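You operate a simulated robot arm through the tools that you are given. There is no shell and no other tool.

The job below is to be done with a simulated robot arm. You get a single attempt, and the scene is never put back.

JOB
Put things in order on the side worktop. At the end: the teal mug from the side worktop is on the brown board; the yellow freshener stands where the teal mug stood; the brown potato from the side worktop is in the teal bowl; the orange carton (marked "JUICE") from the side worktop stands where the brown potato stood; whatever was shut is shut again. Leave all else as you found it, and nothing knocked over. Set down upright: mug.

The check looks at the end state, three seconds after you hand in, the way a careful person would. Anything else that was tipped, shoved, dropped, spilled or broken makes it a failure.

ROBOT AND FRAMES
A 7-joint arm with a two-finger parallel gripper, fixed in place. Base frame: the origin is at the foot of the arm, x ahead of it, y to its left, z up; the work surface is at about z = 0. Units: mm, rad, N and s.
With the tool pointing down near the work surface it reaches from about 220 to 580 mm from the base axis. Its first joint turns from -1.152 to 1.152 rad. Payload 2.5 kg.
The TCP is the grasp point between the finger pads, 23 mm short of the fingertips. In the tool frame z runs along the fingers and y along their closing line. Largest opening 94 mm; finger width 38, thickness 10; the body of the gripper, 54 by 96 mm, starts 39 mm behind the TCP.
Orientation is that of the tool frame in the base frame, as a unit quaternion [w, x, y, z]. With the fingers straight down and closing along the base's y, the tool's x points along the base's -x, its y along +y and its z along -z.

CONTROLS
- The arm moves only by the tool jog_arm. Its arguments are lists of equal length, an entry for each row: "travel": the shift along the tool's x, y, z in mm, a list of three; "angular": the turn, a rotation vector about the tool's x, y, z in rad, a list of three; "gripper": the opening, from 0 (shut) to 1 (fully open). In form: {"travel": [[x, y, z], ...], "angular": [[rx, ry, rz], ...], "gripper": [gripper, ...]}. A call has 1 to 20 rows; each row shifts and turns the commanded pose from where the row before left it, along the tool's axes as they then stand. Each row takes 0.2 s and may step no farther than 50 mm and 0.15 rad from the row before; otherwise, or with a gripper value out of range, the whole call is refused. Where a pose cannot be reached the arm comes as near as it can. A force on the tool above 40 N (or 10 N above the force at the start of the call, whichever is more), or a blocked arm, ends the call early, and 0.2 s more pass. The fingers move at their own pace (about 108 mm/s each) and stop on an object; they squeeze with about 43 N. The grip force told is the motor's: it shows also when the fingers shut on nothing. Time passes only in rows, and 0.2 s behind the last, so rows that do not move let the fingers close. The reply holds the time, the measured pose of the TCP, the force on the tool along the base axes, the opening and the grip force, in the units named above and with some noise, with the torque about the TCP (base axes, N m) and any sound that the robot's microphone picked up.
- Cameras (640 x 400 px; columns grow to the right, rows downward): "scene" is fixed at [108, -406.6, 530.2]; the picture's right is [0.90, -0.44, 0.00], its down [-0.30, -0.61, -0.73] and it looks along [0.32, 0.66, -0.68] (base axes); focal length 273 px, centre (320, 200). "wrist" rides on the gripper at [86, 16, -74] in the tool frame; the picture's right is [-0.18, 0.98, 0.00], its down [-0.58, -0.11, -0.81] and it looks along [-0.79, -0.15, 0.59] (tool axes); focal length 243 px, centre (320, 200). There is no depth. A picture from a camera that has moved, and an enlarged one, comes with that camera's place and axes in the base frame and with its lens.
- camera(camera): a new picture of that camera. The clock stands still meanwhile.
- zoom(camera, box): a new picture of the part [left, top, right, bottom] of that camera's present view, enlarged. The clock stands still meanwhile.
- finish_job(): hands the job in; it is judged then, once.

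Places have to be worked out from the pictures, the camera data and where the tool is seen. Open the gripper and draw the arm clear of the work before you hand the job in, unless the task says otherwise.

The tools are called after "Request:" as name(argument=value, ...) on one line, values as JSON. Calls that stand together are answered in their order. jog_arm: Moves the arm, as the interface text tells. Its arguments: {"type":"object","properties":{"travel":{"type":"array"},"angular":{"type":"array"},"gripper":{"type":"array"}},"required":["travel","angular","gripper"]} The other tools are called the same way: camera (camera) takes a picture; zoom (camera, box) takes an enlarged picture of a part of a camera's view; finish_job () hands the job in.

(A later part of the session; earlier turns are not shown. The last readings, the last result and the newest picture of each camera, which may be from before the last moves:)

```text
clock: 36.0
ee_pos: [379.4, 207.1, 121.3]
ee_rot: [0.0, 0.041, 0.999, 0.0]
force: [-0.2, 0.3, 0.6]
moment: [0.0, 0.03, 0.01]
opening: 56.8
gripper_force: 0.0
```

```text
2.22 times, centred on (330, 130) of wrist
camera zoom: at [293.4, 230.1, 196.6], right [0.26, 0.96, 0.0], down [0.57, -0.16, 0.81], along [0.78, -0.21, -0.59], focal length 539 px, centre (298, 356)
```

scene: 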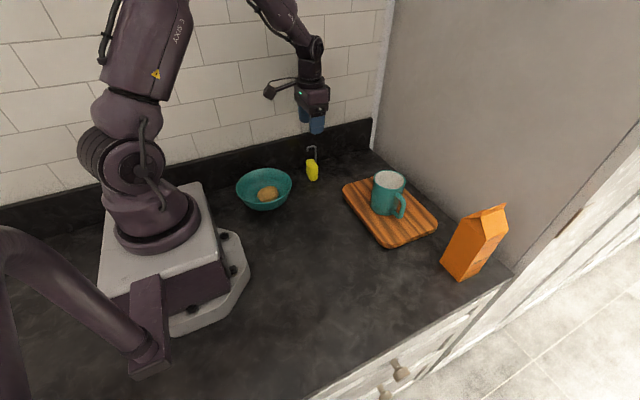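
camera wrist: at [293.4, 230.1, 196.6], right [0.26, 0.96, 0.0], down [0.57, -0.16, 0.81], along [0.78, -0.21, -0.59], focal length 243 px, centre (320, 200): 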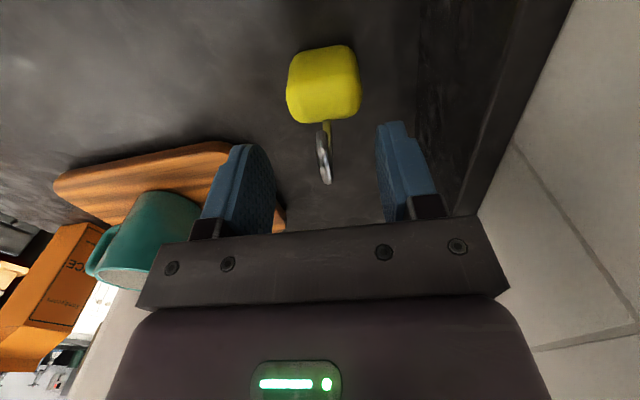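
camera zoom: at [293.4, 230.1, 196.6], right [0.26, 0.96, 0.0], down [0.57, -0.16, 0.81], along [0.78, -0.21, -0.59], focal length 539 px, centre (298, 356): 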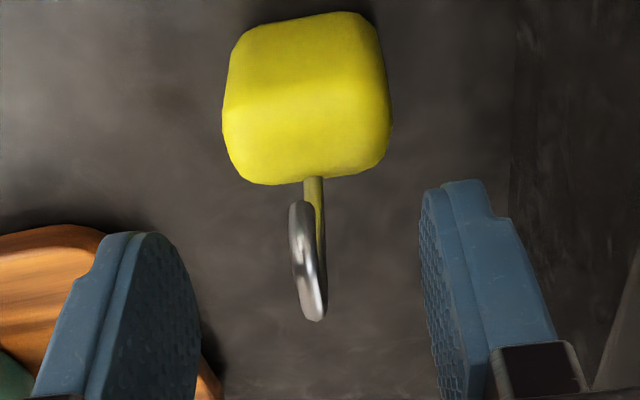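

The hook plane sits at y≈210 around x 377, and the yaw is well matched. I'll shift +2 mm in y, go down to z≈92, and close on the hook.

Request:
jog_arm(travel=[[0.5, 2.3, 15], [0, 0, 14], [0, 0, 0]], angular=[[0, 0, 0], [0, 0, 0], [0, 0, 0]], gripper=[0.6, 0.5, 0.4])

Request:
zoom(camera="wrist", box=[220, 40, 420, 240])

Request:
zoom(camera="scene", box=[260, 110, 360, 210])

```text
clock: 36.8
ee_pos: [376.5, 210.7, 92.4]
ee_rot: [0.0, 0.041, 0.999, 0.0]
force: [0.1, -0.4, 0.1]
moment: [0.02, 0.0, 0.02]
opening: 37.5
gripper_force: 0.0
```

```text
2.00 times, centred on (320, 140) of wrist
camera zoom: at [291.9, 233.0, 167.8], right [0.26, 0.96, 0.0], down [0.57, -0.16, 0.81], along [0.78, -0.21, -0.59], focal length 485 px, centre (320, 320)
```

zoom: 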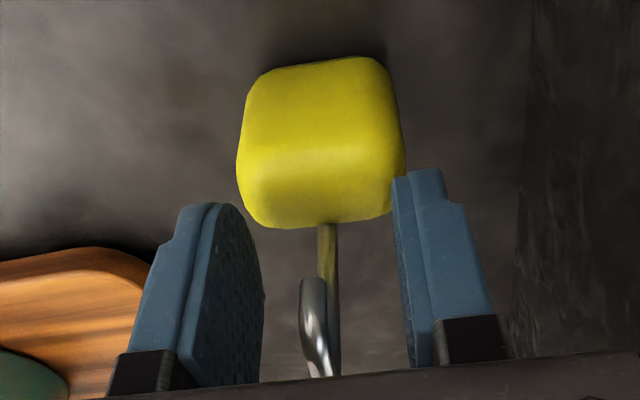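

```text
4.00 times, centred on (310, 160) of scene
camera zoom: at [108.0, -406.6, 530.2], right [0.9, -0.44, 0.0], down [-0.3, -0.61, -0.73], along [0.32, 0.66, -0.68], focal length 1093 px, centre (360, 360)
```

zoom: 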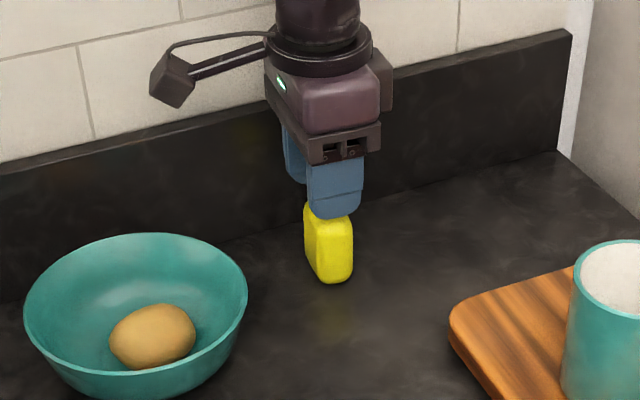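

The hook is centred between the fingers. I'll close on it.

Request:
jog_arm(travel=[[0, 0, 0], [0, 0, 0], [0, 0, 0], [0, 0, 0], [0, 0, 0]], angular=[[0, 0, 0], [0, 0, 0], [0, 0, 0], [0, 0, 0], [0, 0, 0]], gripper=[0.3, 0.2, 0.12, 0.05, 0])

Request:
zoom(camera="wrist", box=[220, 40, 420, 240])

Request:
zoom(camera="scene", box=[260, 110, 360, 210])

```text
clock: 38.0
ee_pos: [376.4, 210.2, 93.1]
ee_rot: [0.0, 0.041, 0.999, 0.0]
force: [0.7, 0.6, 1.4]
moment: [0.01, -0.02, 0.02]
opening: 5.5
gripper_force: 42.8
```

```text
2.00 times, centred on (320, 140) of wrist
camera zoom: at [291.9, 232.9, 168.0], right [0.26, 0.96, 0.0], down [0.57, -0.16, 0.81], along [0.78, -0.21, -0.59], focal length 485 px, centre (320, 320)
```

zoom: 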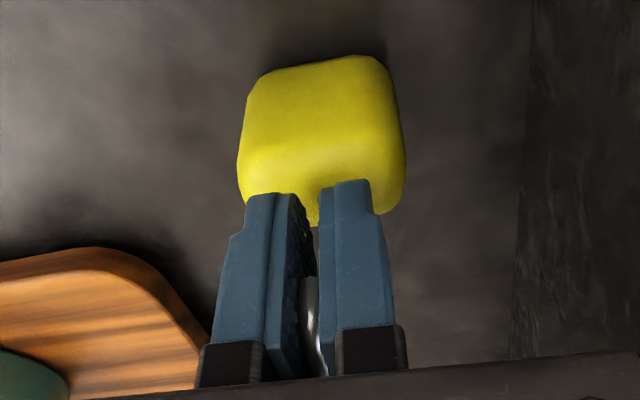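

```text
4.00 times, centred on (310, 160) of scene
camera zoom: at [108.0, -406.6, 530.2], right [0.9, -0.44, 0.0], down [-0.3, -0.61, -0.73], along [0.32, 0.66, -0.68], focal length 1093 px, centre (360, 360)
```

zoom: 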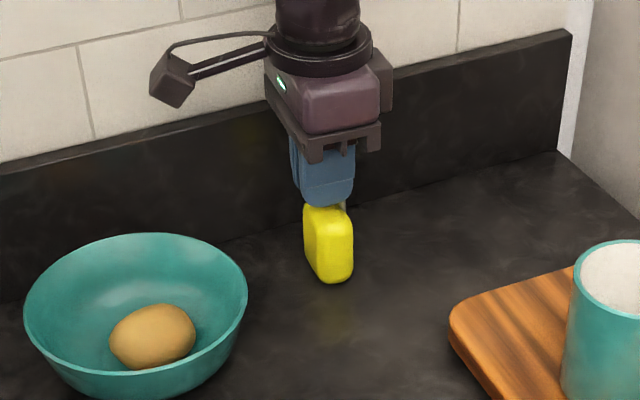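

The fingers hold the hook with a 5.5 mm opening. I'll lift slightly and confirm it comes along without swinging.

Request:
jog_arm(travel=[[0, 0, -8], [0, 0, -12], [0, 0, -20], [0, 0, 0]], angular=[[0, 0, 0], [0, 0, 0], [0, 0, 0], [0, 0, 0]], gripper=[0, 0, 0, 0])

Request:
zoom(camera="wrist", box=[220, 40, 420, 240])

Request:
zoom(camera="scene", box=[260, 110, 360, 210])

```text
clock: 39.0
ee_pos: [378.0, 211.0, 132.6]
ee_rot: [0.0, 0.04, 0.999, 0.001]
force: [-0.3, 0.6, -0.5]
moment: [0.04, 0.01, 0.0]
opening: 5.2
gripper_force: 42.8
```

```text
2.00 times, centred on (320, 140) of wrist
camera zoom: at [292.5, 233.7, 207.9], right [0.26, 0.96, 0.0], down [0.57, -0.16, 0.81], along [0.78, -0.21, -0.59], focal length 485 px, centre (320, 320)
```

zoom: 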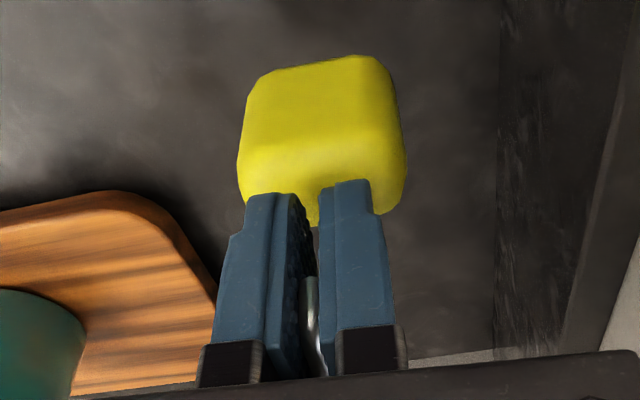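

```text
4.00 times, centred on (310, 160) of scene
camera zoom: at [108.0, -406.6, 530.2], right [0.9, -0.44, 0.0], down [-0.3, -0.61, -0.73], along [0.32, 0.66, -0.68], focal length 1093 px, centre (360, 360)
```

zoom: 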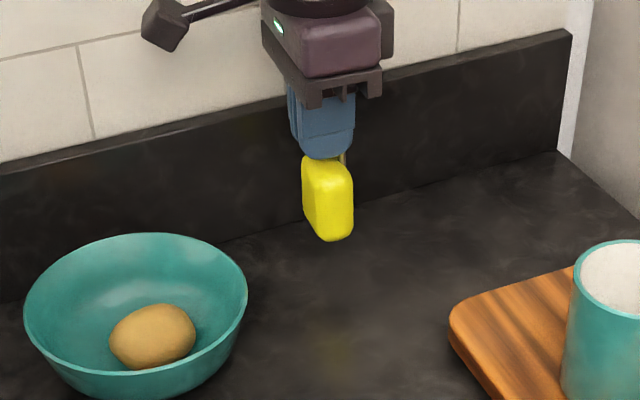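

The freshener hangs upright in the grip. I'll lift higher and carry it to above the mug's old place, aiming for the block centre at (302.5,-170.5).

Request:
jog_arm(travel=[[0, 0, -35], [0, 0, -33], [5.21, -42.83, 0], [5.21, -42.83, 0], [5.21, -42.83, 0], [5.21, -42.83, 0], [5.21, -42.83, 0], [5.21, -42.83, 0], [5.21, -42.83, 0], [5.21, -42.83, 0], [5.21, -42.83, 0], [0, 0, 0]], angular=[[0, 0, 0], [0, 0, 0], [0, 0, 0], [0, 0, 0], [0, 0, 0], [0, 0, 0], [0, 0, 0], [0, 0, 0], [0, 0, 0], [0, 0, 0], [0, 0, 0], [0, 0, 0]], gripper=[0, 0, 0, 0, 0, 0, 0, 0, 0, 0, 0, 0])

Request:
zoom(camera="scene", box=[280, 130, 440, 300])

Request:
camera(camera="wrist")

```text
clock: 41.6
ee_pos: [300.4, -167.7, 199.7]
ee_rot: [0.0, 0.04, 0.999, 0.0]
force: [0.5, -0.6, -0.6]
moment: [-0.03, -0.05, 0.0]
opening: 4.9
gripper_force: 43.0
```

```text
2.35 times, centred on (360, 215) of scene
camera zoom: at [108.0, -406.6, 530.2], right [0.9, -0.44, 0.0], down [-0.3, -0.61, -0.73], along [0.32, 0.66, -0.68], focal length 643 px, centre (226, 165)
```

zoom: 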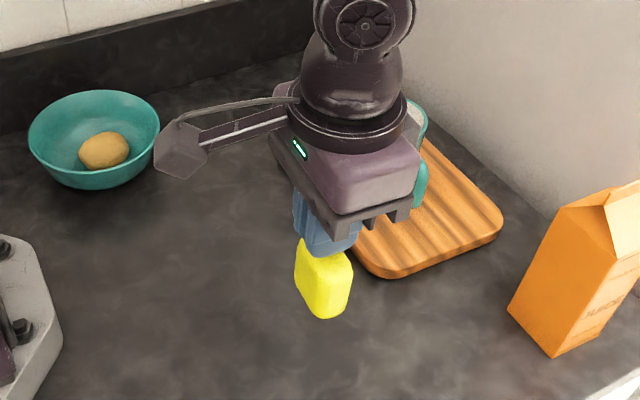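

```text
taken
camera wrist: at [215.3, -145.0, 275.5], right [0.26, 0.96, 0.0], down [0.57, -0.16, 0.81], along [0.78, -0.21, -0.59], focal length 243 px, centre (320, 200)
```

wrist: 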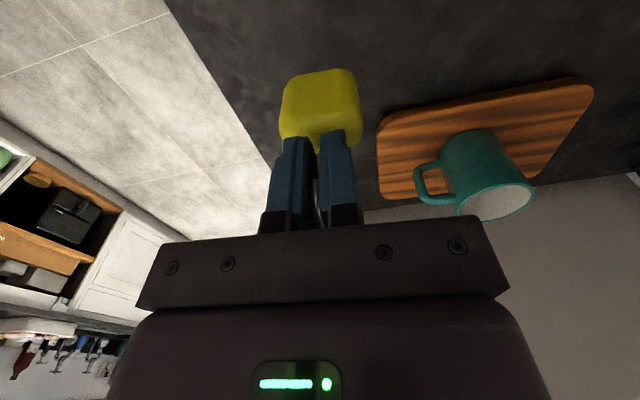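

It's positioned over the spot and upright. I'll lower it to just above the release height (the grasp was at z≈92.7), then take fine steps.

Request:
jog_arm(travel=[[0, -1.5, 40], [0, 0, 40], [0, 0, 18], [0, 0, 4], [0, 0, 0]], angular=[[0, 0, 0], [0, 0, 0], [0, 0, 0], [0, 0, 0], [0, 0, 0]], gripper=[0, 0, 0, 0, 0])

Request:
zoom(camera="scene", box=[280, 180, 440, 320])

```text
clock: 42.8
ee_pos: [297.3, -169.6, 96.5]
ee_rot: [0.0, 0.04, 0.999, 0.0]
force: [0.1, -0.2, -1.6]
moment: [-0.02, 0.01, -0.02]
opening: 5.1
gripper_force: 43.3
```

```text
2.86 times, centred on (360, 250) of scene
camera zoom: at [108.0, -406.6, 530.2], right [0.9, -0.44, 0.0], down [-0.3, -0.61, -0.73], along [0.32, 0.66, -0.68], focal length 780 px, centre (206, 57)
```

zoom: 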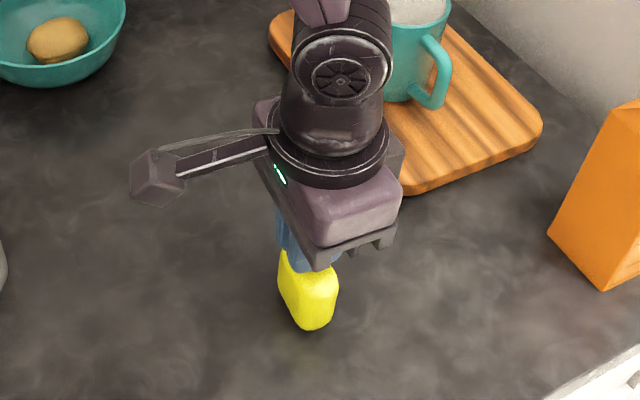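

It's about 3 mm above the surface. I'll step down carefully to contact.

Request:
jog_arm(travel=[[-1.5, 0, 2], [0, 0, 0]], angular=[[0, 0, 0], [0, 0, 0]], gripper=[0, 0])

Request:
jog_arm(travel=[[0, 0, 1.2], [0, 0, 0]], angular=[[0, 0, 0], [0, 0, 0]], gripper=[0, 0])

```text
clock: 43.4
ee_pos: [299.6, -171.0, 95.3]
ee_rot: [0.0, 0.041, 0.999, 0.0]
force: [-0.3, -0.8, -0.9]
moment: [0.01, -0.01, 0.01]
opening: 5.3
gripper_force: 43.2
```

```text
clock: 44.0
ee_pos: [299.6, -170.3, 93.7]
ee_rot: [-0.001, 0.041, 0.999, 0.0]
force: [0.1, -0.6, -0.7]
moment: [0.01, -0.02, 0.04]
opening: 5.0
gripper_force: 43.0
```

Still no contact at z≈93.7; I'll go down another step or two.

Request:
jog_arm(travel=[[0, 0, 1], [0, 0, 0]], angular=[[0, 0, 0], [0, 0, 0]], gripper=[0, 0])

Request:
jog_arm(travel=[[0, 0, 0.7], [0, 0, 0]], angular=[[0, 0, 0], [0, 0, 0]], gripper=[0, 0])

```text
clock: 44.6
ee_pos: [300.7, -171.4, 94.1]
ee_rot: [0.0, 0.041, 0.999, 0.0]
force: [-0.7, 0.4, -0.6]
moment: [-0.01, 0.03, -0.01]
opening: 5.2
gripper_force: 42.9
```

```text
clock: 45.2
ee_pos: [300.5, -172.4, 93.1]
ee_rot: [0.0, 0.041, 0.999, 0.0]
force: [-0.1, -1.1, -0.2]
moment: [0.01, -0.02, 0.0]
opening: 5.2
gripper_force: 42.7
```

By my count of the commands it's 1.1 mm above its original height. I'll go down the remainder.

Request:
jog_arm(travel=[[0, 0, 0.8], [0, 0, 0]], angular=[[0, 0, 0], [0, 0, 0]], gripper=[0, 0])

Request:
jog_arm(travel=[[0, 0, 0.4], [0, 0, 0]], angular=[[0, 0, 0], [0, 0, 0]], gripper=[0, 0])

```text
clock: 45.8
ee_pos: [299.8, -170.8, 93.0]
ee_rot: [0.0, 0.04, 0.999, 0.0]
force: [-2.7, 0.9, 13.2]
moment: [0.04, 0.24, 0.01]
opening: 5.2
gripper_force: 43.3
```

```text
clock: 46.4
ee_pos: [299.6, -171.8, 93.9]
ee_rot: [0.0, 0.041, 0.999, 0.001]
force: [-6.8, 2.7, 29.2]
moment: [0.12, 0.54, 0.02]
opening: 5.2
gripper_force: 43.4
```

Contact has been made at +29 N. I'll back off 1 mm to relieve it, then open slowly.

Request:
jog_arm(travel=[[0, 0, -0.9], [0, 0, 0]], angular=[[0, 0, 0], [0, 0, 0]], gripper=[0, 0])

Request:
jog_arm(travel=[[0, 0, 0], [0, 0, 0], [0, 0, 0], [0, 0, 0], [0, 0, 0]], angular=[[0, 0, 0], [0, 0, 0], [0, 0, 0], [0, 0, 0], [0, 0, 0]], gripper=[0.1, 0.15, 0.25, 0.4, 0.5])

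Request:
zoom(camera="scene", box=[280, 180, 440, 320])

Request:
camera(camera="wrist")

```text
clock: 47.0
ee_pos: [300.5, -170.7, 91.8]
ee_rot: [0.0, 0.04, 0.999, 0.001]
force: [0.5, -0.3, 1.6]
moment: [-0.03, -0.12, 0.03]
opening: 5.3
gripper_force: 43.0
```

```text
clock: 48.2
ee_pos: [299.7, -171.2, 93.2]
ee_rot: [-0.001, 0.041, 0.999, 0.0]
force: [0.2, 1.0, -0.7]
moment: [-0.01, -0.06, 0.0]
opening: 46.7
gripper_force: 0.1
```

```text
2.86 times, centred on (360, 250) of scene
camera zoom: at [108.0, -406.6, 530.2], right [0.9, -0.44, 0.0], down [-0.3, -0.61, -0.73], along [0.32, 0.66, -0.68], focal length 780 px, centre (206, 57)
```

zoom: 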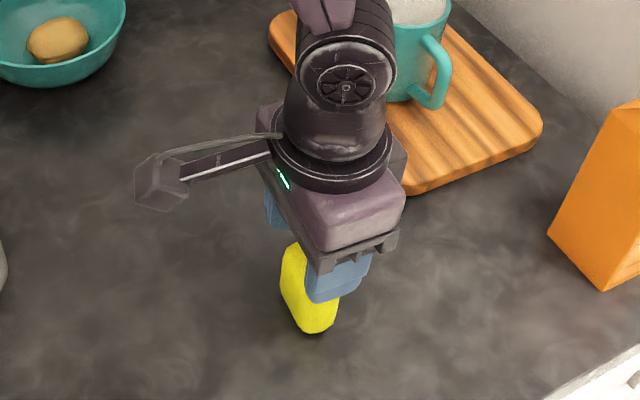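

```text
taken
camera wrist: at [214.8, -148.4, 168.4], right [0.26, 0.96, 0.0], down [0.57, -0.16, 0.81], along [0.78, -0.21, -0.59], focal length 243 px, centre (320, 200)
```

wrist: 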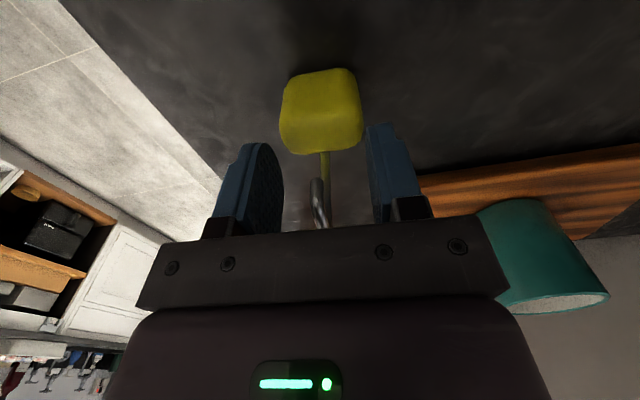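

The freshener stands by itself. I'll lift straight up and check it.

Request:
jog_arm(travel=[[0, 0, -20], [0, 0, -30], [0, 0, -45], [0, 0, -45], [0, 0, -30], [0, 0, 0]], angular=[[0, 0, 0], [0, 0, 0], [0, 0, 0], [0, 0, 0], [0, 0, 0], [0, 0, 0]], gripper=[0.5, 0.5, 0.5, 1, 1, 1])

Request:
camera(camera="scene")

Request:
zoom(camera="scene", box=[280, 180, 440, 320])

Request:
camera(camera="wrist")

```text
clock: 49.6
ee_pos: [300.3, -172.4, 263.7]
ee_rot: [-0.001, 0.041, 0.999, 0.0]
force: [0.5, 1.1, -0.1]
moment: [-0.01, 0.02, 0.01]
opening: 94.0
gripper_force: 0.0
```

```text
taken
```

scene: 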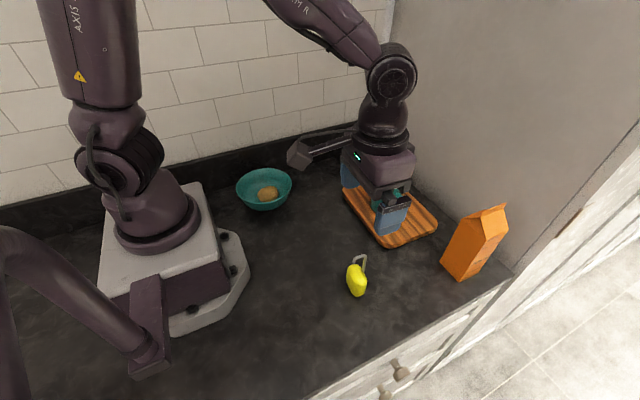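

```text
2.86 times, centred on (360, 250) of scene
camera zoom: at [108.0, -406.6, 530.2], right [0.9, -0.44, 0.0], down [-0.3, -0.61, -0.73], along [0.32, 0.66, -0.68], focal length 780 px, centre (206, 57)
```

zoom: 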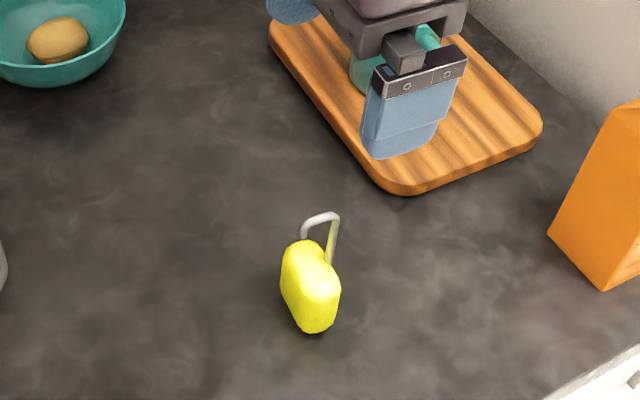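

```text
taken
camera wrist: at [215.8, -148.6, 338.8], right [0.26, 0.96, 0.0], down [0.57, -0.16, 0.81], along [0.78, -0.21, -0.59], focal length 243 px, centre (320, 200)
```

wrist: 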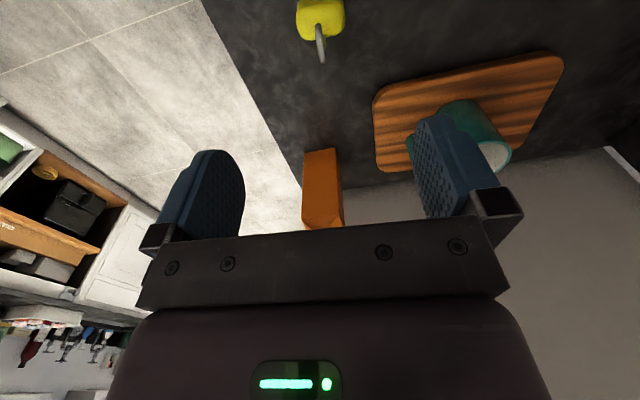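

The freshener stands near (303,-173), where the mug was. Next is the carton: I'll move to a staging pose and tilt the tool about 60° forward, since it's too far and too tall for a straight-down grasp.

Request:
jog_arm(travel=[[0, 0, 0], [-32.5, -14.25, -9], [-32.5, -14.25, -9], [-32.5, -14.25, -9], [-32.5, -14.25, -9], [0, 0, 0], [0, 0, 0], [0, 0, 0], [0, 0, 0], [0, 0, 0], [0, 0, 0], [0, 0, 0], [0, 0, 0]], angular=[[0, 0, -0.08], [0, 0, 0], [0, 0, 0], [0, 0, 0], [0, 0, 0], [0, -0.1496, 0], [0, -0.1496, 0], [0, -0.1496, 0], [0, -0.1496, 0], [0, -0.1496, 0], [0, -0.1496, 0], [0, -0.1496, 0], [0, 0, 0]], gripper=[1, 1, 1, 1, 1, 1, 1, 1, 1, 1, 1, 1, 1])

Request:
camera(camera="scene")

Request:
camera(camera="wrist")

```text
clock: 52.4
ee_pos: [429.0, -228.6, 298.7]
ee_rot: [0.5, 0.001, 0.866, 0.0]
force: [0.4, -0.3, -0.8]
moment: [-0.03, -0.01, -0.01]
opening: 94.2
gripper_force: 0.1
```

```text
taken
```

scene: 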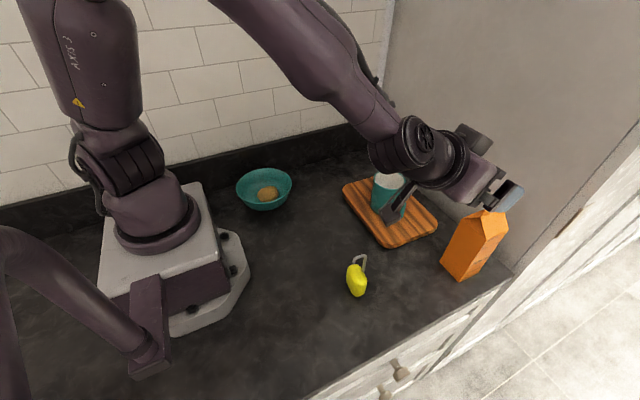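

```text
taken
camera wrist: at [321.9, -212.2, 262.1], right [0.09, 0.98, 0.16], down [-0.41, -0.11, 0.91], along [0.91, -0.15, 0.39], focal length 243 px, centre (320, 200)
```

wrist: 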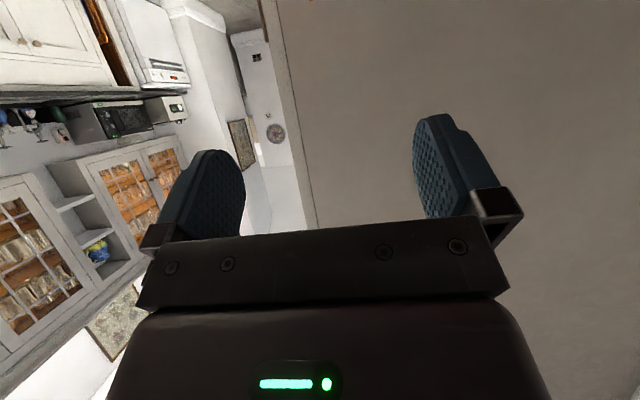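

The 60° tilt is reachable. I'll move to just in front of the carton, descend to grasp height at x≈470, and check clearances.

Request:
jog_arm(travel=[[19.6, -0.4, 35], [19.6, 0, 35], [37.5, 0, 21.7], [0, 0, 0]], angular=[[0, 0, 0], [0, 0, 0], [0, 0, 0], [0, 0, 0]], gripper=[1, 1, 1, 1])

Request:
camera(camera="scene")

Request:
camera(camera="wrist")

```text
clock: 53.4
ee_pos: [470.5, -230.4, 186.5]
ee_rot: [0.5, 0.0, 0.866, 0.0]
force: [-0.4, 0.3, 0.3]
moment: [0.03, 0.03, 0.01]
opening: 94.0
gripper_force: 0.1
```

```text
taken
```

scene: 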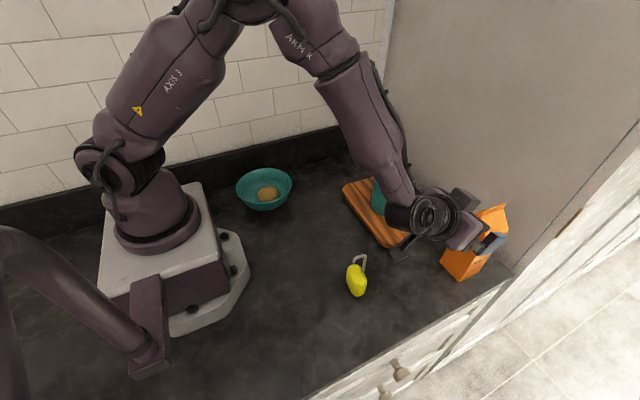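

```text
taken
camera wrist: at [362.9, -213.9, 149.7], right [0.09, 0.98, 0.16], down [-0.41, -0.11, 0.91], along [0.91, -0.15, 0.39], focal length 243 px, centre (320, 200)
```

wrist: 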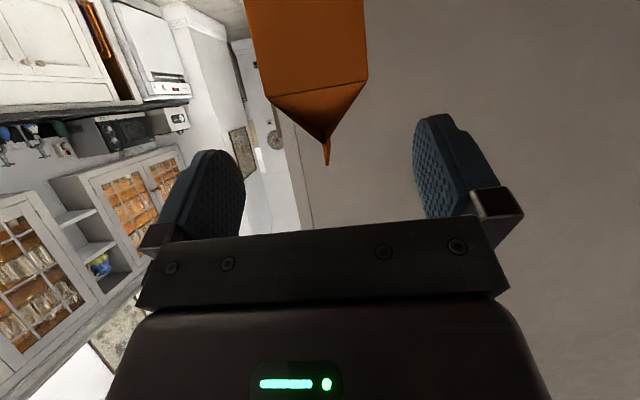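

The carton's near face is centred at y≈-229, with its shoulder at z≈145 and ridge at 190. I'll descend to z≈100 in front of it.

Request:
jog_arm(travel=[[37.5, 0.6, 21.6], [37.5, 0.6, 21.6], [0, 0, 0]], angular=[[0, 0, 0], [0, 0, 0], [0, 0, 0]], gripper=[1, 1, 1])

Request:
camera(camera="scene")

Request:
camera(camera="wrist")

Request:
zoom(camera="scene", box=[330, 170, 530, 310])

```text
clock: 54.2
ee_pos: [470.4, -227.8, 103.2]
ee_rot: [0.5, 0.001, 0.866, -0.001]
force: [-0.1, -0.4, -0.5]
moment: [0.02, 0.0, 0.05]
opening: 94.0
gripper_force: 0.0
```

```text
taken
```

scene: 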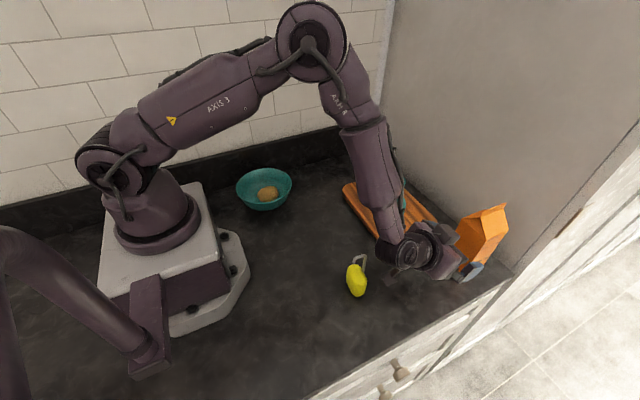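

```text
taken
camera wrist: at [362.5, -212.1, 66.9], right [0.09, 0.98, 0.16], down [-0.41, -0.11, 0.91], along [0.91, -0.15, 0.39], focal length 243 px, centre (320, 200)
```

wrist: 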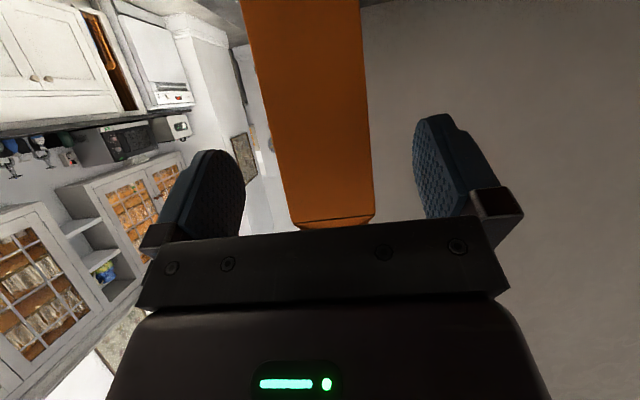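

```text
2.86 times, centred on (430, 240) of scene
camera zoom: at [108.0, -406.6, 530.2], right [0.9, -0.44, 0.0], down [-0.3, -0.61, -0.73], along [0.32, 0.66, -0.68], focal length 780 px, centre (6, 86)
```

zoom: 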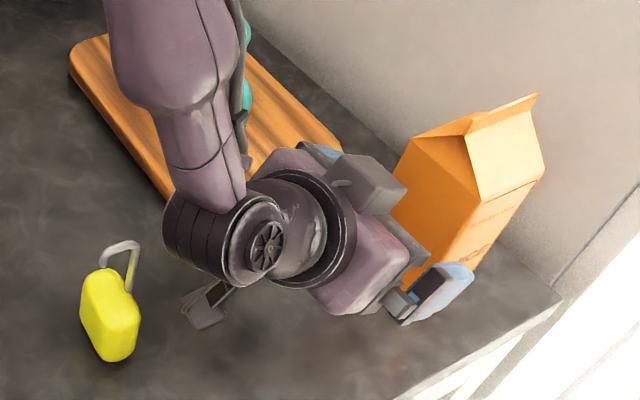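

There's a small box on the gripper's upper side that could meet the carton's gable, so I'll limit the advance to x≈522. The fingers will straddle the near half of the carton at z≈102.

Request:
jog_arm(travel=[[-12.9, -0.5, 22.3], [0, 0, 0]], angular=[[0, 0, 0], [0, 0, 0]], gripper=[1, 1])

Request:
zoom(camera="scene", box=[360, 170, 530, 310])

Request:
camera(camera="wrist")

```text
clock: 54.8
ee_pos: [497.6, -227.5, 103.0]
ee_rot: [0.5, 0.001, 0.866, 0.0]
force: [0.1, -0.1, -0.1]
moment: [0.0, -0.01, -0.03]
opening: 94.0
gripper_force: 0.0
```

```text
2.86 times, centred on (445, 240) of scene
camera zoom: at [108.0, -406.6, 530.2], right [0.9, -0.44, 0.0], down [-0.3, -0.61, -0.73], along [0.32, 0.66, -0.68], focal length 780 px, centre (-37, 86)
```

zoom: 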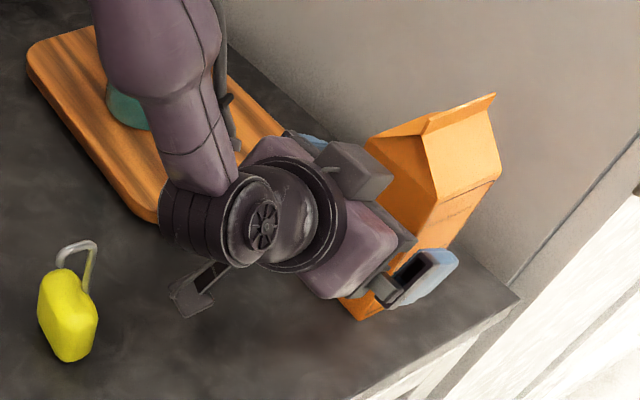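

```text
taken
camera wrist: at [388.5, -211.8, 65.5], right [0.09, 0.98, 0.16], down [-0.41, -0.11, 0.91], along [0.91, -0.15, 0.39], focal length 243 px, centre (320, 200)
```

wrist: 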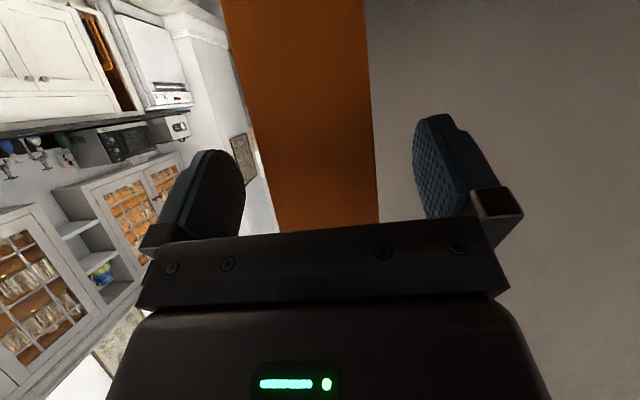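

The gripper's upper box protrudes about 41 mm off axis, so I'll tilt a further 10° to let the fingers reach deeper under it before advancing.

Request:
jog_arm(travel=[[0, 0, 0], [0, 0, 0], [0, 0, 0]], angular=[[0, -0.0873, 0], [0, -0.0873, 0], [0, 0, 0]], gripper=[1, 1, 1])

Request:
zoom(camera="scene", box=[360, 170, 530, 310])

Request:
camera(camera="wrist")

```text
clock: 55.6
ee_pos: [497.1, -228.8, 101.2]
ee_rot: [0.573, 0.001, 0.819, -0.001]
force: [-1.1, 0.6, 0.1]
moment: [0.0, 0.01, -0.01]
opening: 94.0
gripper_force: 0.0
```

```text
2.86 times, centred on (445, 240) of scene
camera zoom: at [108.0, -406.6, 530.2], right [0.9, -0.44, 0.0], down [-0.3, -0.61, -0.73], along [0.32, 0.66, -0.68], focal length 780 px, centre (-37, 86)
```

zoom: 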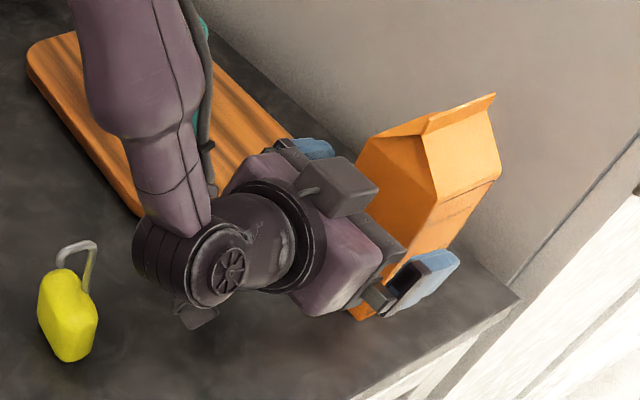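

```text
taken
camera wrist: at [396.8, -212.4, 45.9], right [0.06, 0.98, 0.17], down [-0.56, -0.11, 0.82], along [0.83, -0.15, 0.54], focal length 243 px, centre (320, 200)
```

wrist: 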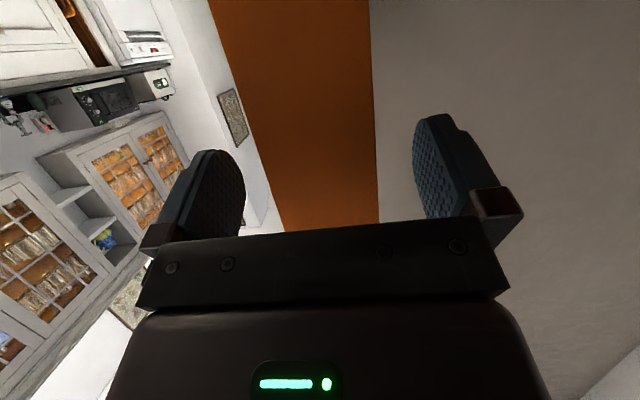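

At 70° the box corner sits about 20 mm behind the TCP in x. I'll advance to x≈526 (box near 506, carton face at 514).

Request:
jog_arm(travel=[[-6.3, 0, 13.1], [-6.3, 0, 13.1], [0, 0, 0]], angular=[[0, 0, 0], [0, 0, 0], [0, 0, 0]], gripper=[1, 1, 1])

Request:
zoom(camera="scene", box=[390, 180, 530, 300])

Request:
camera(camera="wrist")

```text
clock: 56.4
ee_pos: [525.9, -228.5, 103.1]
ee_rot: [0.574, 0.001, 0.819, 0.0]
force: [-0.1, -0.4, 0.6]
moment: [0.02, 0.0, -0.03]
opening: 94.3
gripper_force: 0.2
```

```text
3.33 times, centred on (460, 240) of scene
camera zoom: at [108.0, -406.6, 530.2], right [0.9, -0.44, 0.0], down [-0.3, -0.61, -0.73], along [0.32, 0.66, -0.68], focal length 911 px, centre (-147, 67)
```

zoom: 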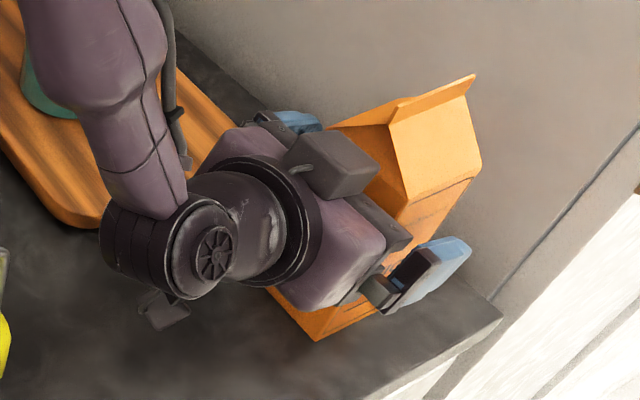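

```text
taken
camera wrist: at [425.6, -212.8, 48.3], right [0.06, 0.98, 0.17], down [-0.56, -0.11, 0.82], along [0.83, -0.15, 0.54], focal length 243 px, centre (320, 200)
```

wrist: 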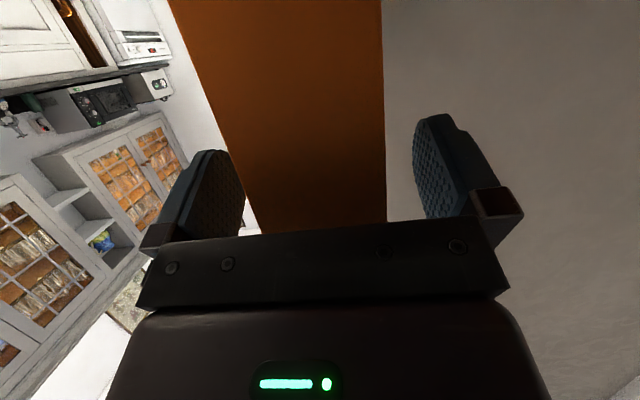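

The carton is centred between the fingers with no contact. I'll close on it.

Request:
jog_arm(travel=[[0, 0, 0], [0, 0, 0], [0, 0, 0], [0, 0, 0], [0, 0, 0]], angular=[[0, 0, 0], [0, 0, 0], [0, 0, 0], [0, 0, 0], [0, 0, 0]], gripper=[0.8, 0.7, 0.62, 0.5, 0.4])

Request:
zoom(camera="scene", box=[390, 180, 530, 300])

```text
clock: 57.6
ee_pos: [525.7, -230.4, 103.6]
ee_rot: [0.573, 0.0, 0.82, 0.0]
force: [0.3, -3.1, 1.1]
moment: [-0.15, 0.13, 0.07]
opening: 59.7
gripper_force: 42.8
```

```text
3.33 times, centred on (460, 240) of scene
camera zoom: at [108.0, -406.6, 530.2], right [0.9, -0.44, 0.0], down [-0.3, -0.61, -0.73], along [0.32, 0.66, -0.68], focal length 911 px, centre (-147, 67)
```

zoom: 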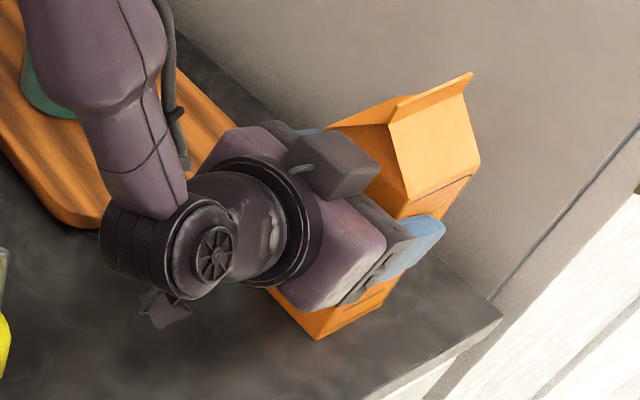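

The carton is gripped at 59.7 mm. I'll lift it a little first and check that it stays upright.

Request:
jog_arm(travel=[[-4.7, 0, -1.7], [-9.4, 0, -3.4], [0, 0, 0]], angular=[[0, 0, 0], [0, 0, 0], [0, 0, 0]], gripper=[0.4, 0.4, 0.4])

Request:
camera(camera="wrist")

Request:
zoom(camera="scene", box=[390, 180, 530, 300])

```text
clock: 58.4
ee_pos: [525.8, -227.4, 118.4]
ee_rot: [0.573, 0.001, 0.819, 0.0]
force: [0.2, -0.9, -4.7]
moment: [0.0, 0.08, 0.04]
opening: 59.9
gripper_force: 42.9
```

```text
taken
camera wrist: at [425.4, -212.5, 62.9], right [0.06, 0.98, 0.17], down [-0.56, -0.11, 0.82], along [0.83, -0.15, 0.54], focal length 243 px, centre (320, 200)
```

wrist: 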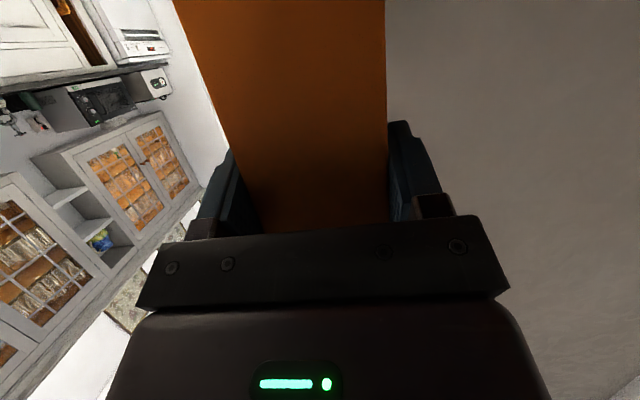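

```text
3.33 times, centred on (460, 240) of scene
camera zoom: at [108.0, -406.6, 530.2], right [0.9, -0.44, 0.0], down [-0.3, -0.61, -0.73], along [0.32, 0.66, -0.68], focal length 911 px, centre (-147, 67)
```

zoom: 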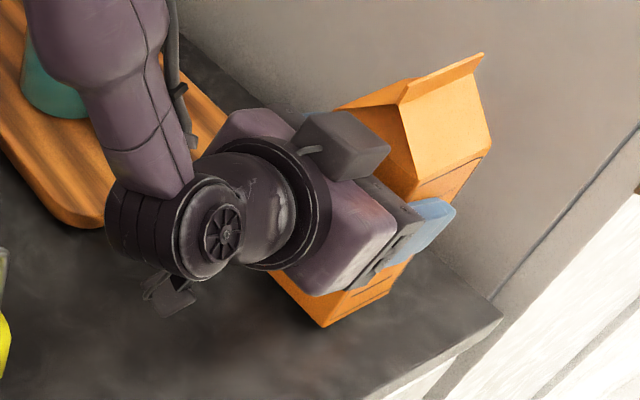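

The carton lifts cleanly, weighing about 5 N, and stays upright. I'll raise it well above the mug's height before swinging across.

Request:
jog_arm(travel=[[-35.7, 0, -13], [-35.7, 0, -13], [-35.7, 0, -13], [-35.7, 0, -13], [0, 0, 0]], angular=[[0, 0, 0], [0, 0, 0], [0, 0, 0], [0, 0, 0], [0, 0, 0]], gripper=[0.4, 0.4, 0.4, 0.4, 0.4])

Request:
camera(camera="scene")

```text
clock: 59.6
ee_pos: [526.3, -228.4, 270.4]
ee_rot: [0.574, 0.001, 0.819, 0.0]
force: [-0.4, -0.3, -5.5]
moment: [0.01, 0.09, -0.01]
opening: 59.9
gripper_force: 43.4
```

```text
taken
```

scene: 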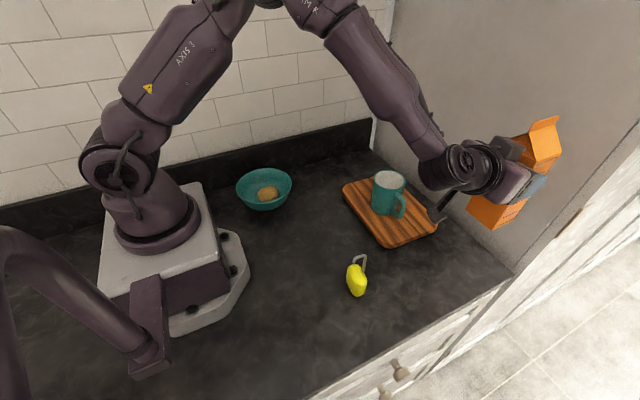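

The carton is held upright at z≈167 for its base. I'll swing it along +y over the board, in two stages with a check between.

Request:
jog_arm(travel=[[0, 40, 0], [0, 40, 0], [0, 40, 0], [0, 40, 0], [0, 40, 0], [0, 0, 0]], angular=[[0, 0, 0], [0, 0, 0], [0, 0, 0], [0, 0, 0], [0, 0, 0], [0, 0, 0]], gripper=[0.4, 0.4, 0.4, 0.4, 0.4, 0.4])

Request:
camera(camera="scene")

```text
clock: 61.0
ee_pos: [527.5, -28.0, 267.5]
ee_rot: [0.573, 0.001, 0.819, 0.0]
force: [0.1, 0.4, -4.7]
moment: [0.0, 0.08, -0.01]
opening: 59.8
gripper_force: 42.3
```

```text
taken
```

scene: 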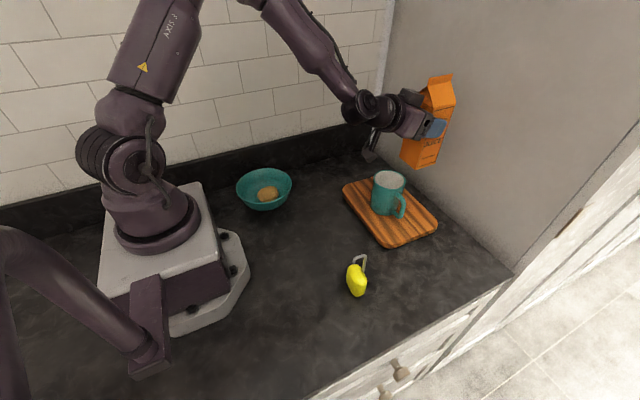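

All clear so far. I'll continue to y≈188.

Request:
jog_arm(travel=[[-0.7, 36, 1.9], [0, 36, 0], [0, 36, 0], [0, 36, 0], [0, 36, 0], [0, 36, 0], [0, 0, 0]], angular=[[0, 0, 0], [0, 0, 0], [0, 0, 0], [0, 0, 0], [0, 0, 0], [0, 0, 0], [0, 0, 0]], gripper=[0.4, 0.4, 0.4, 0.4, 0.4, 0.4, 0.4])

Request:
camera(camera="scene")

Request:
camera(camera="wrist")

```text
clock: 62.6
ee_pos: [571.6, 166.6, 280.0]
ee_rot: [0.573, 0.0, 0.82, 0.001]
force: [-0.3, 0.9, -5.0]
moment: [0.03, 0.07, 0.01]
opening: 59.9
gripper_force: 43.1
out of reach, approached as far as the arm can: row 4, 5, 6
```

```text
taken
```

scene: 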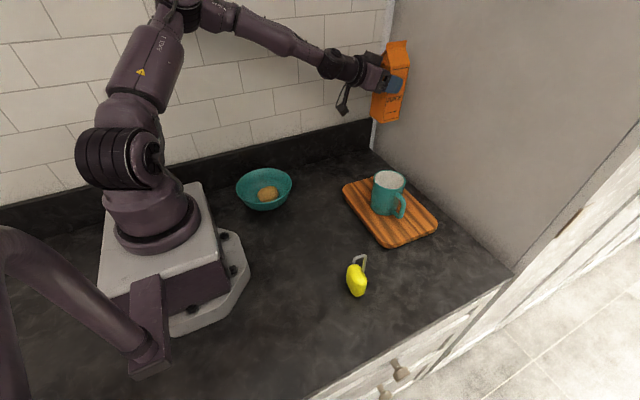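

```text
taken
camera wrist: at [471.1, 181.5, 225.9], right [0.06, 0.98, 0.17], down [-0.56, -0.11, 0.82], along [0.83, -0.15, 0.54], focal length 243 px, centre (320, 200)
```

wrist: 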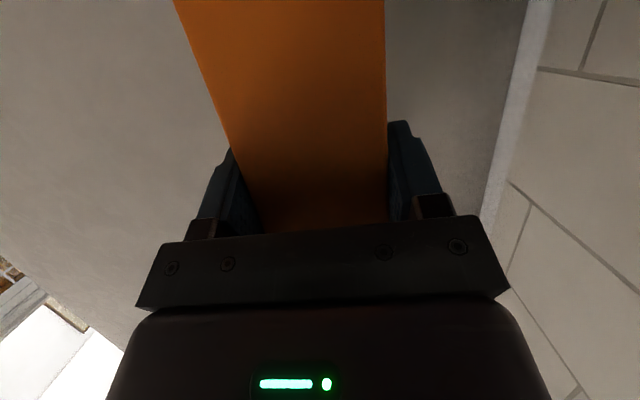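

Rows 4–6 were out of reach and the arm drifted to (572,167,280), though the carton is still held and touching nothing. I'll back up in -y to a reachable pose and then use a more radial tool direction.

Request:
jog_arm(travel=[[0, -36, 0], [0, -36, 0], [0, -36, 0], [0, 0, 0]], angular=[[0, 0, 0], [0, 0, 0], [0, 0, 0], [0, 0, 0]], gripper=[0.4, 0.4, 0.4, 0.4])

Request:
camera(camera="scene")

```text
clock: 63.6
ee_pos: [570.8, 55.5, 280.8]
ee_rot: [0.573, 0.001, 0.819, 0.0]
force: [0.3, -0.1, -4.4]
moment: [0.0, 0.08, -0.03]
opening: 59.9
gripper_force: 43.5
```

```text
taken
```

scene: 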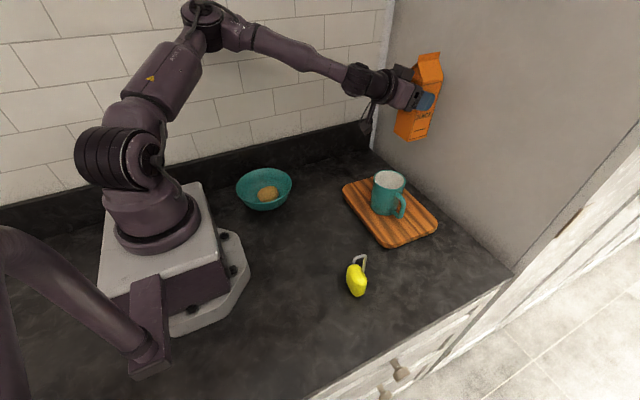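

The pose held at (571,55,281). I'll pull back to x≈526, then yaw the tool about the vertical by 19.4° so it points radially for the target.

Request:
jog_arm(travel=[[7.7, 0, -21.15], [7.7, 0, -21.15], [0, 0, 0], [0, 0, 0], [0, 0, 0], [0, 0, 0]], angular=[[0, 0, 0], [0, 0, 0], [-0.1061, 0, -0.0386], [-0.1061, 0, -0.0386], [-0.1061, 0, -0.0386], [0, 0, 0]], gripper=[0.4, 0.4, 0.4, 0.4, 0.4, 0.4])

Request:
camera(camera="scene")

```text
clock: 65.0
ee_pos: [526.1, 57.8, 278.9]
ee_rot: [0.566, -0.138, 0.807, 0.097]
force: [-0.7, -0.2, -4.9]
moment: [-0.06, 0.08, -0.02]
opening: 59.7
gripper_force: 42.8
```

```text
taken
```

scene: 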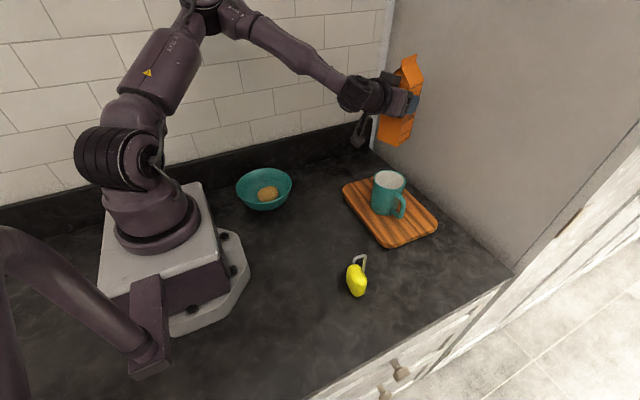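

The yaw is now 19.4° and the pose tracks exactly. I'll continue toward (530,182) in two short stages to watch reachability.

Request:
jog_arm(travel=[[-3.9, 29.05, 10.65], [-3.9, 29.05, 10.65], [0, 0, 0]], angular=[[0, 0, 0], [0, 0, 0], [0, 0, 0]], gripper=[0.4, 0.4, 0.4])

Request:
jog_arm(travel=[[-3.9, 29.05, 10.65], [0, 0, 0]], angular=[[0, 0, 0], [0, 0, 0]], gripper=[0.4, 0.4])

```text
clock: 65.8
ee_pos: [527.7, 120.3, 278.6]
ee_rot: [0.566, -0.137, 0.808, 0.096]
force: [0.5, 0.2, -4.3]
moment: [-0.04, 0.05, 0.01]
opening: 59.8
gripper_force: 43.2
```

```text
clock: 66.4
ee_pos: [530.1, 149.7, 278.0]
ee_rot: [0.565, -0.137, 0.808, 0.096]
force: [-0.8, 0.2, -4.3]
moment: [-0.01, 0.07, 0.01]
opening: 59.8
gripper_force: 43.0
```

Tracking well at (530,150,278). One more row brings it above the target.

Request:
jog_arm(travel=[[-3.9, 31, 10.65], [0, 0, 0]], angular=[[0, 0, 0], [0, 0, 0]], gripper=[0.4, 0.4])

Request:
camera(camera="scene")

Request:
camera(camera="wrist")

```text
clock: 67.0
ee_pos: [529.0, 184.6, 279.1]
ee_rot: [0.565, -0.138, 0.807, 0.096]
force: [-0.8, -0.3, -4.3]
moment: [-0.02, 0.05, 0.0]
opening: 59.8
gripper_force: 43.3
```

```text
taken
```

scene: 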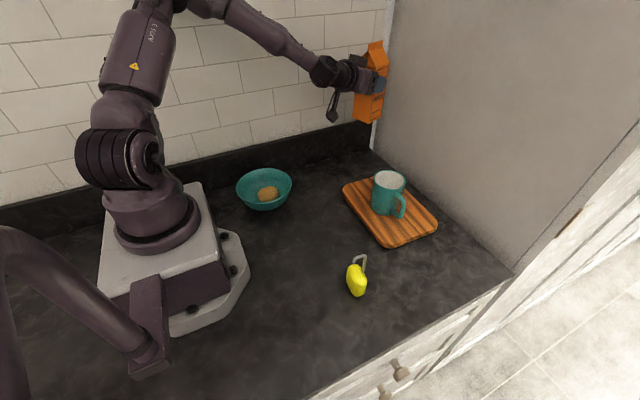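

```text
taken
camera wrist: at [429.9, 166.3, 224.1], right [-0.27, 0.95, 0.17], down [-0.49, -0.29, 0.82], along [0.83, 0.13, 0.54], focal length 243 px, centre (320, 200)
```

wrist: 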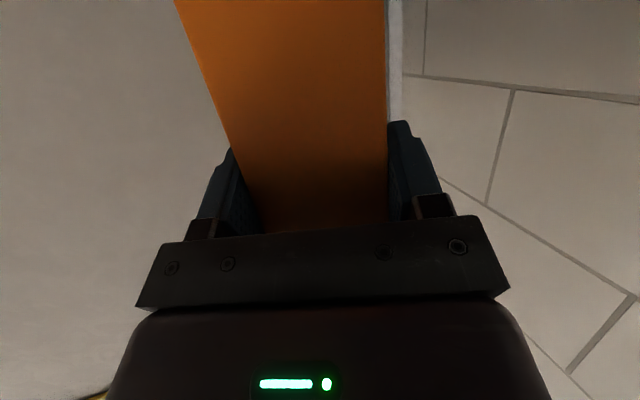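

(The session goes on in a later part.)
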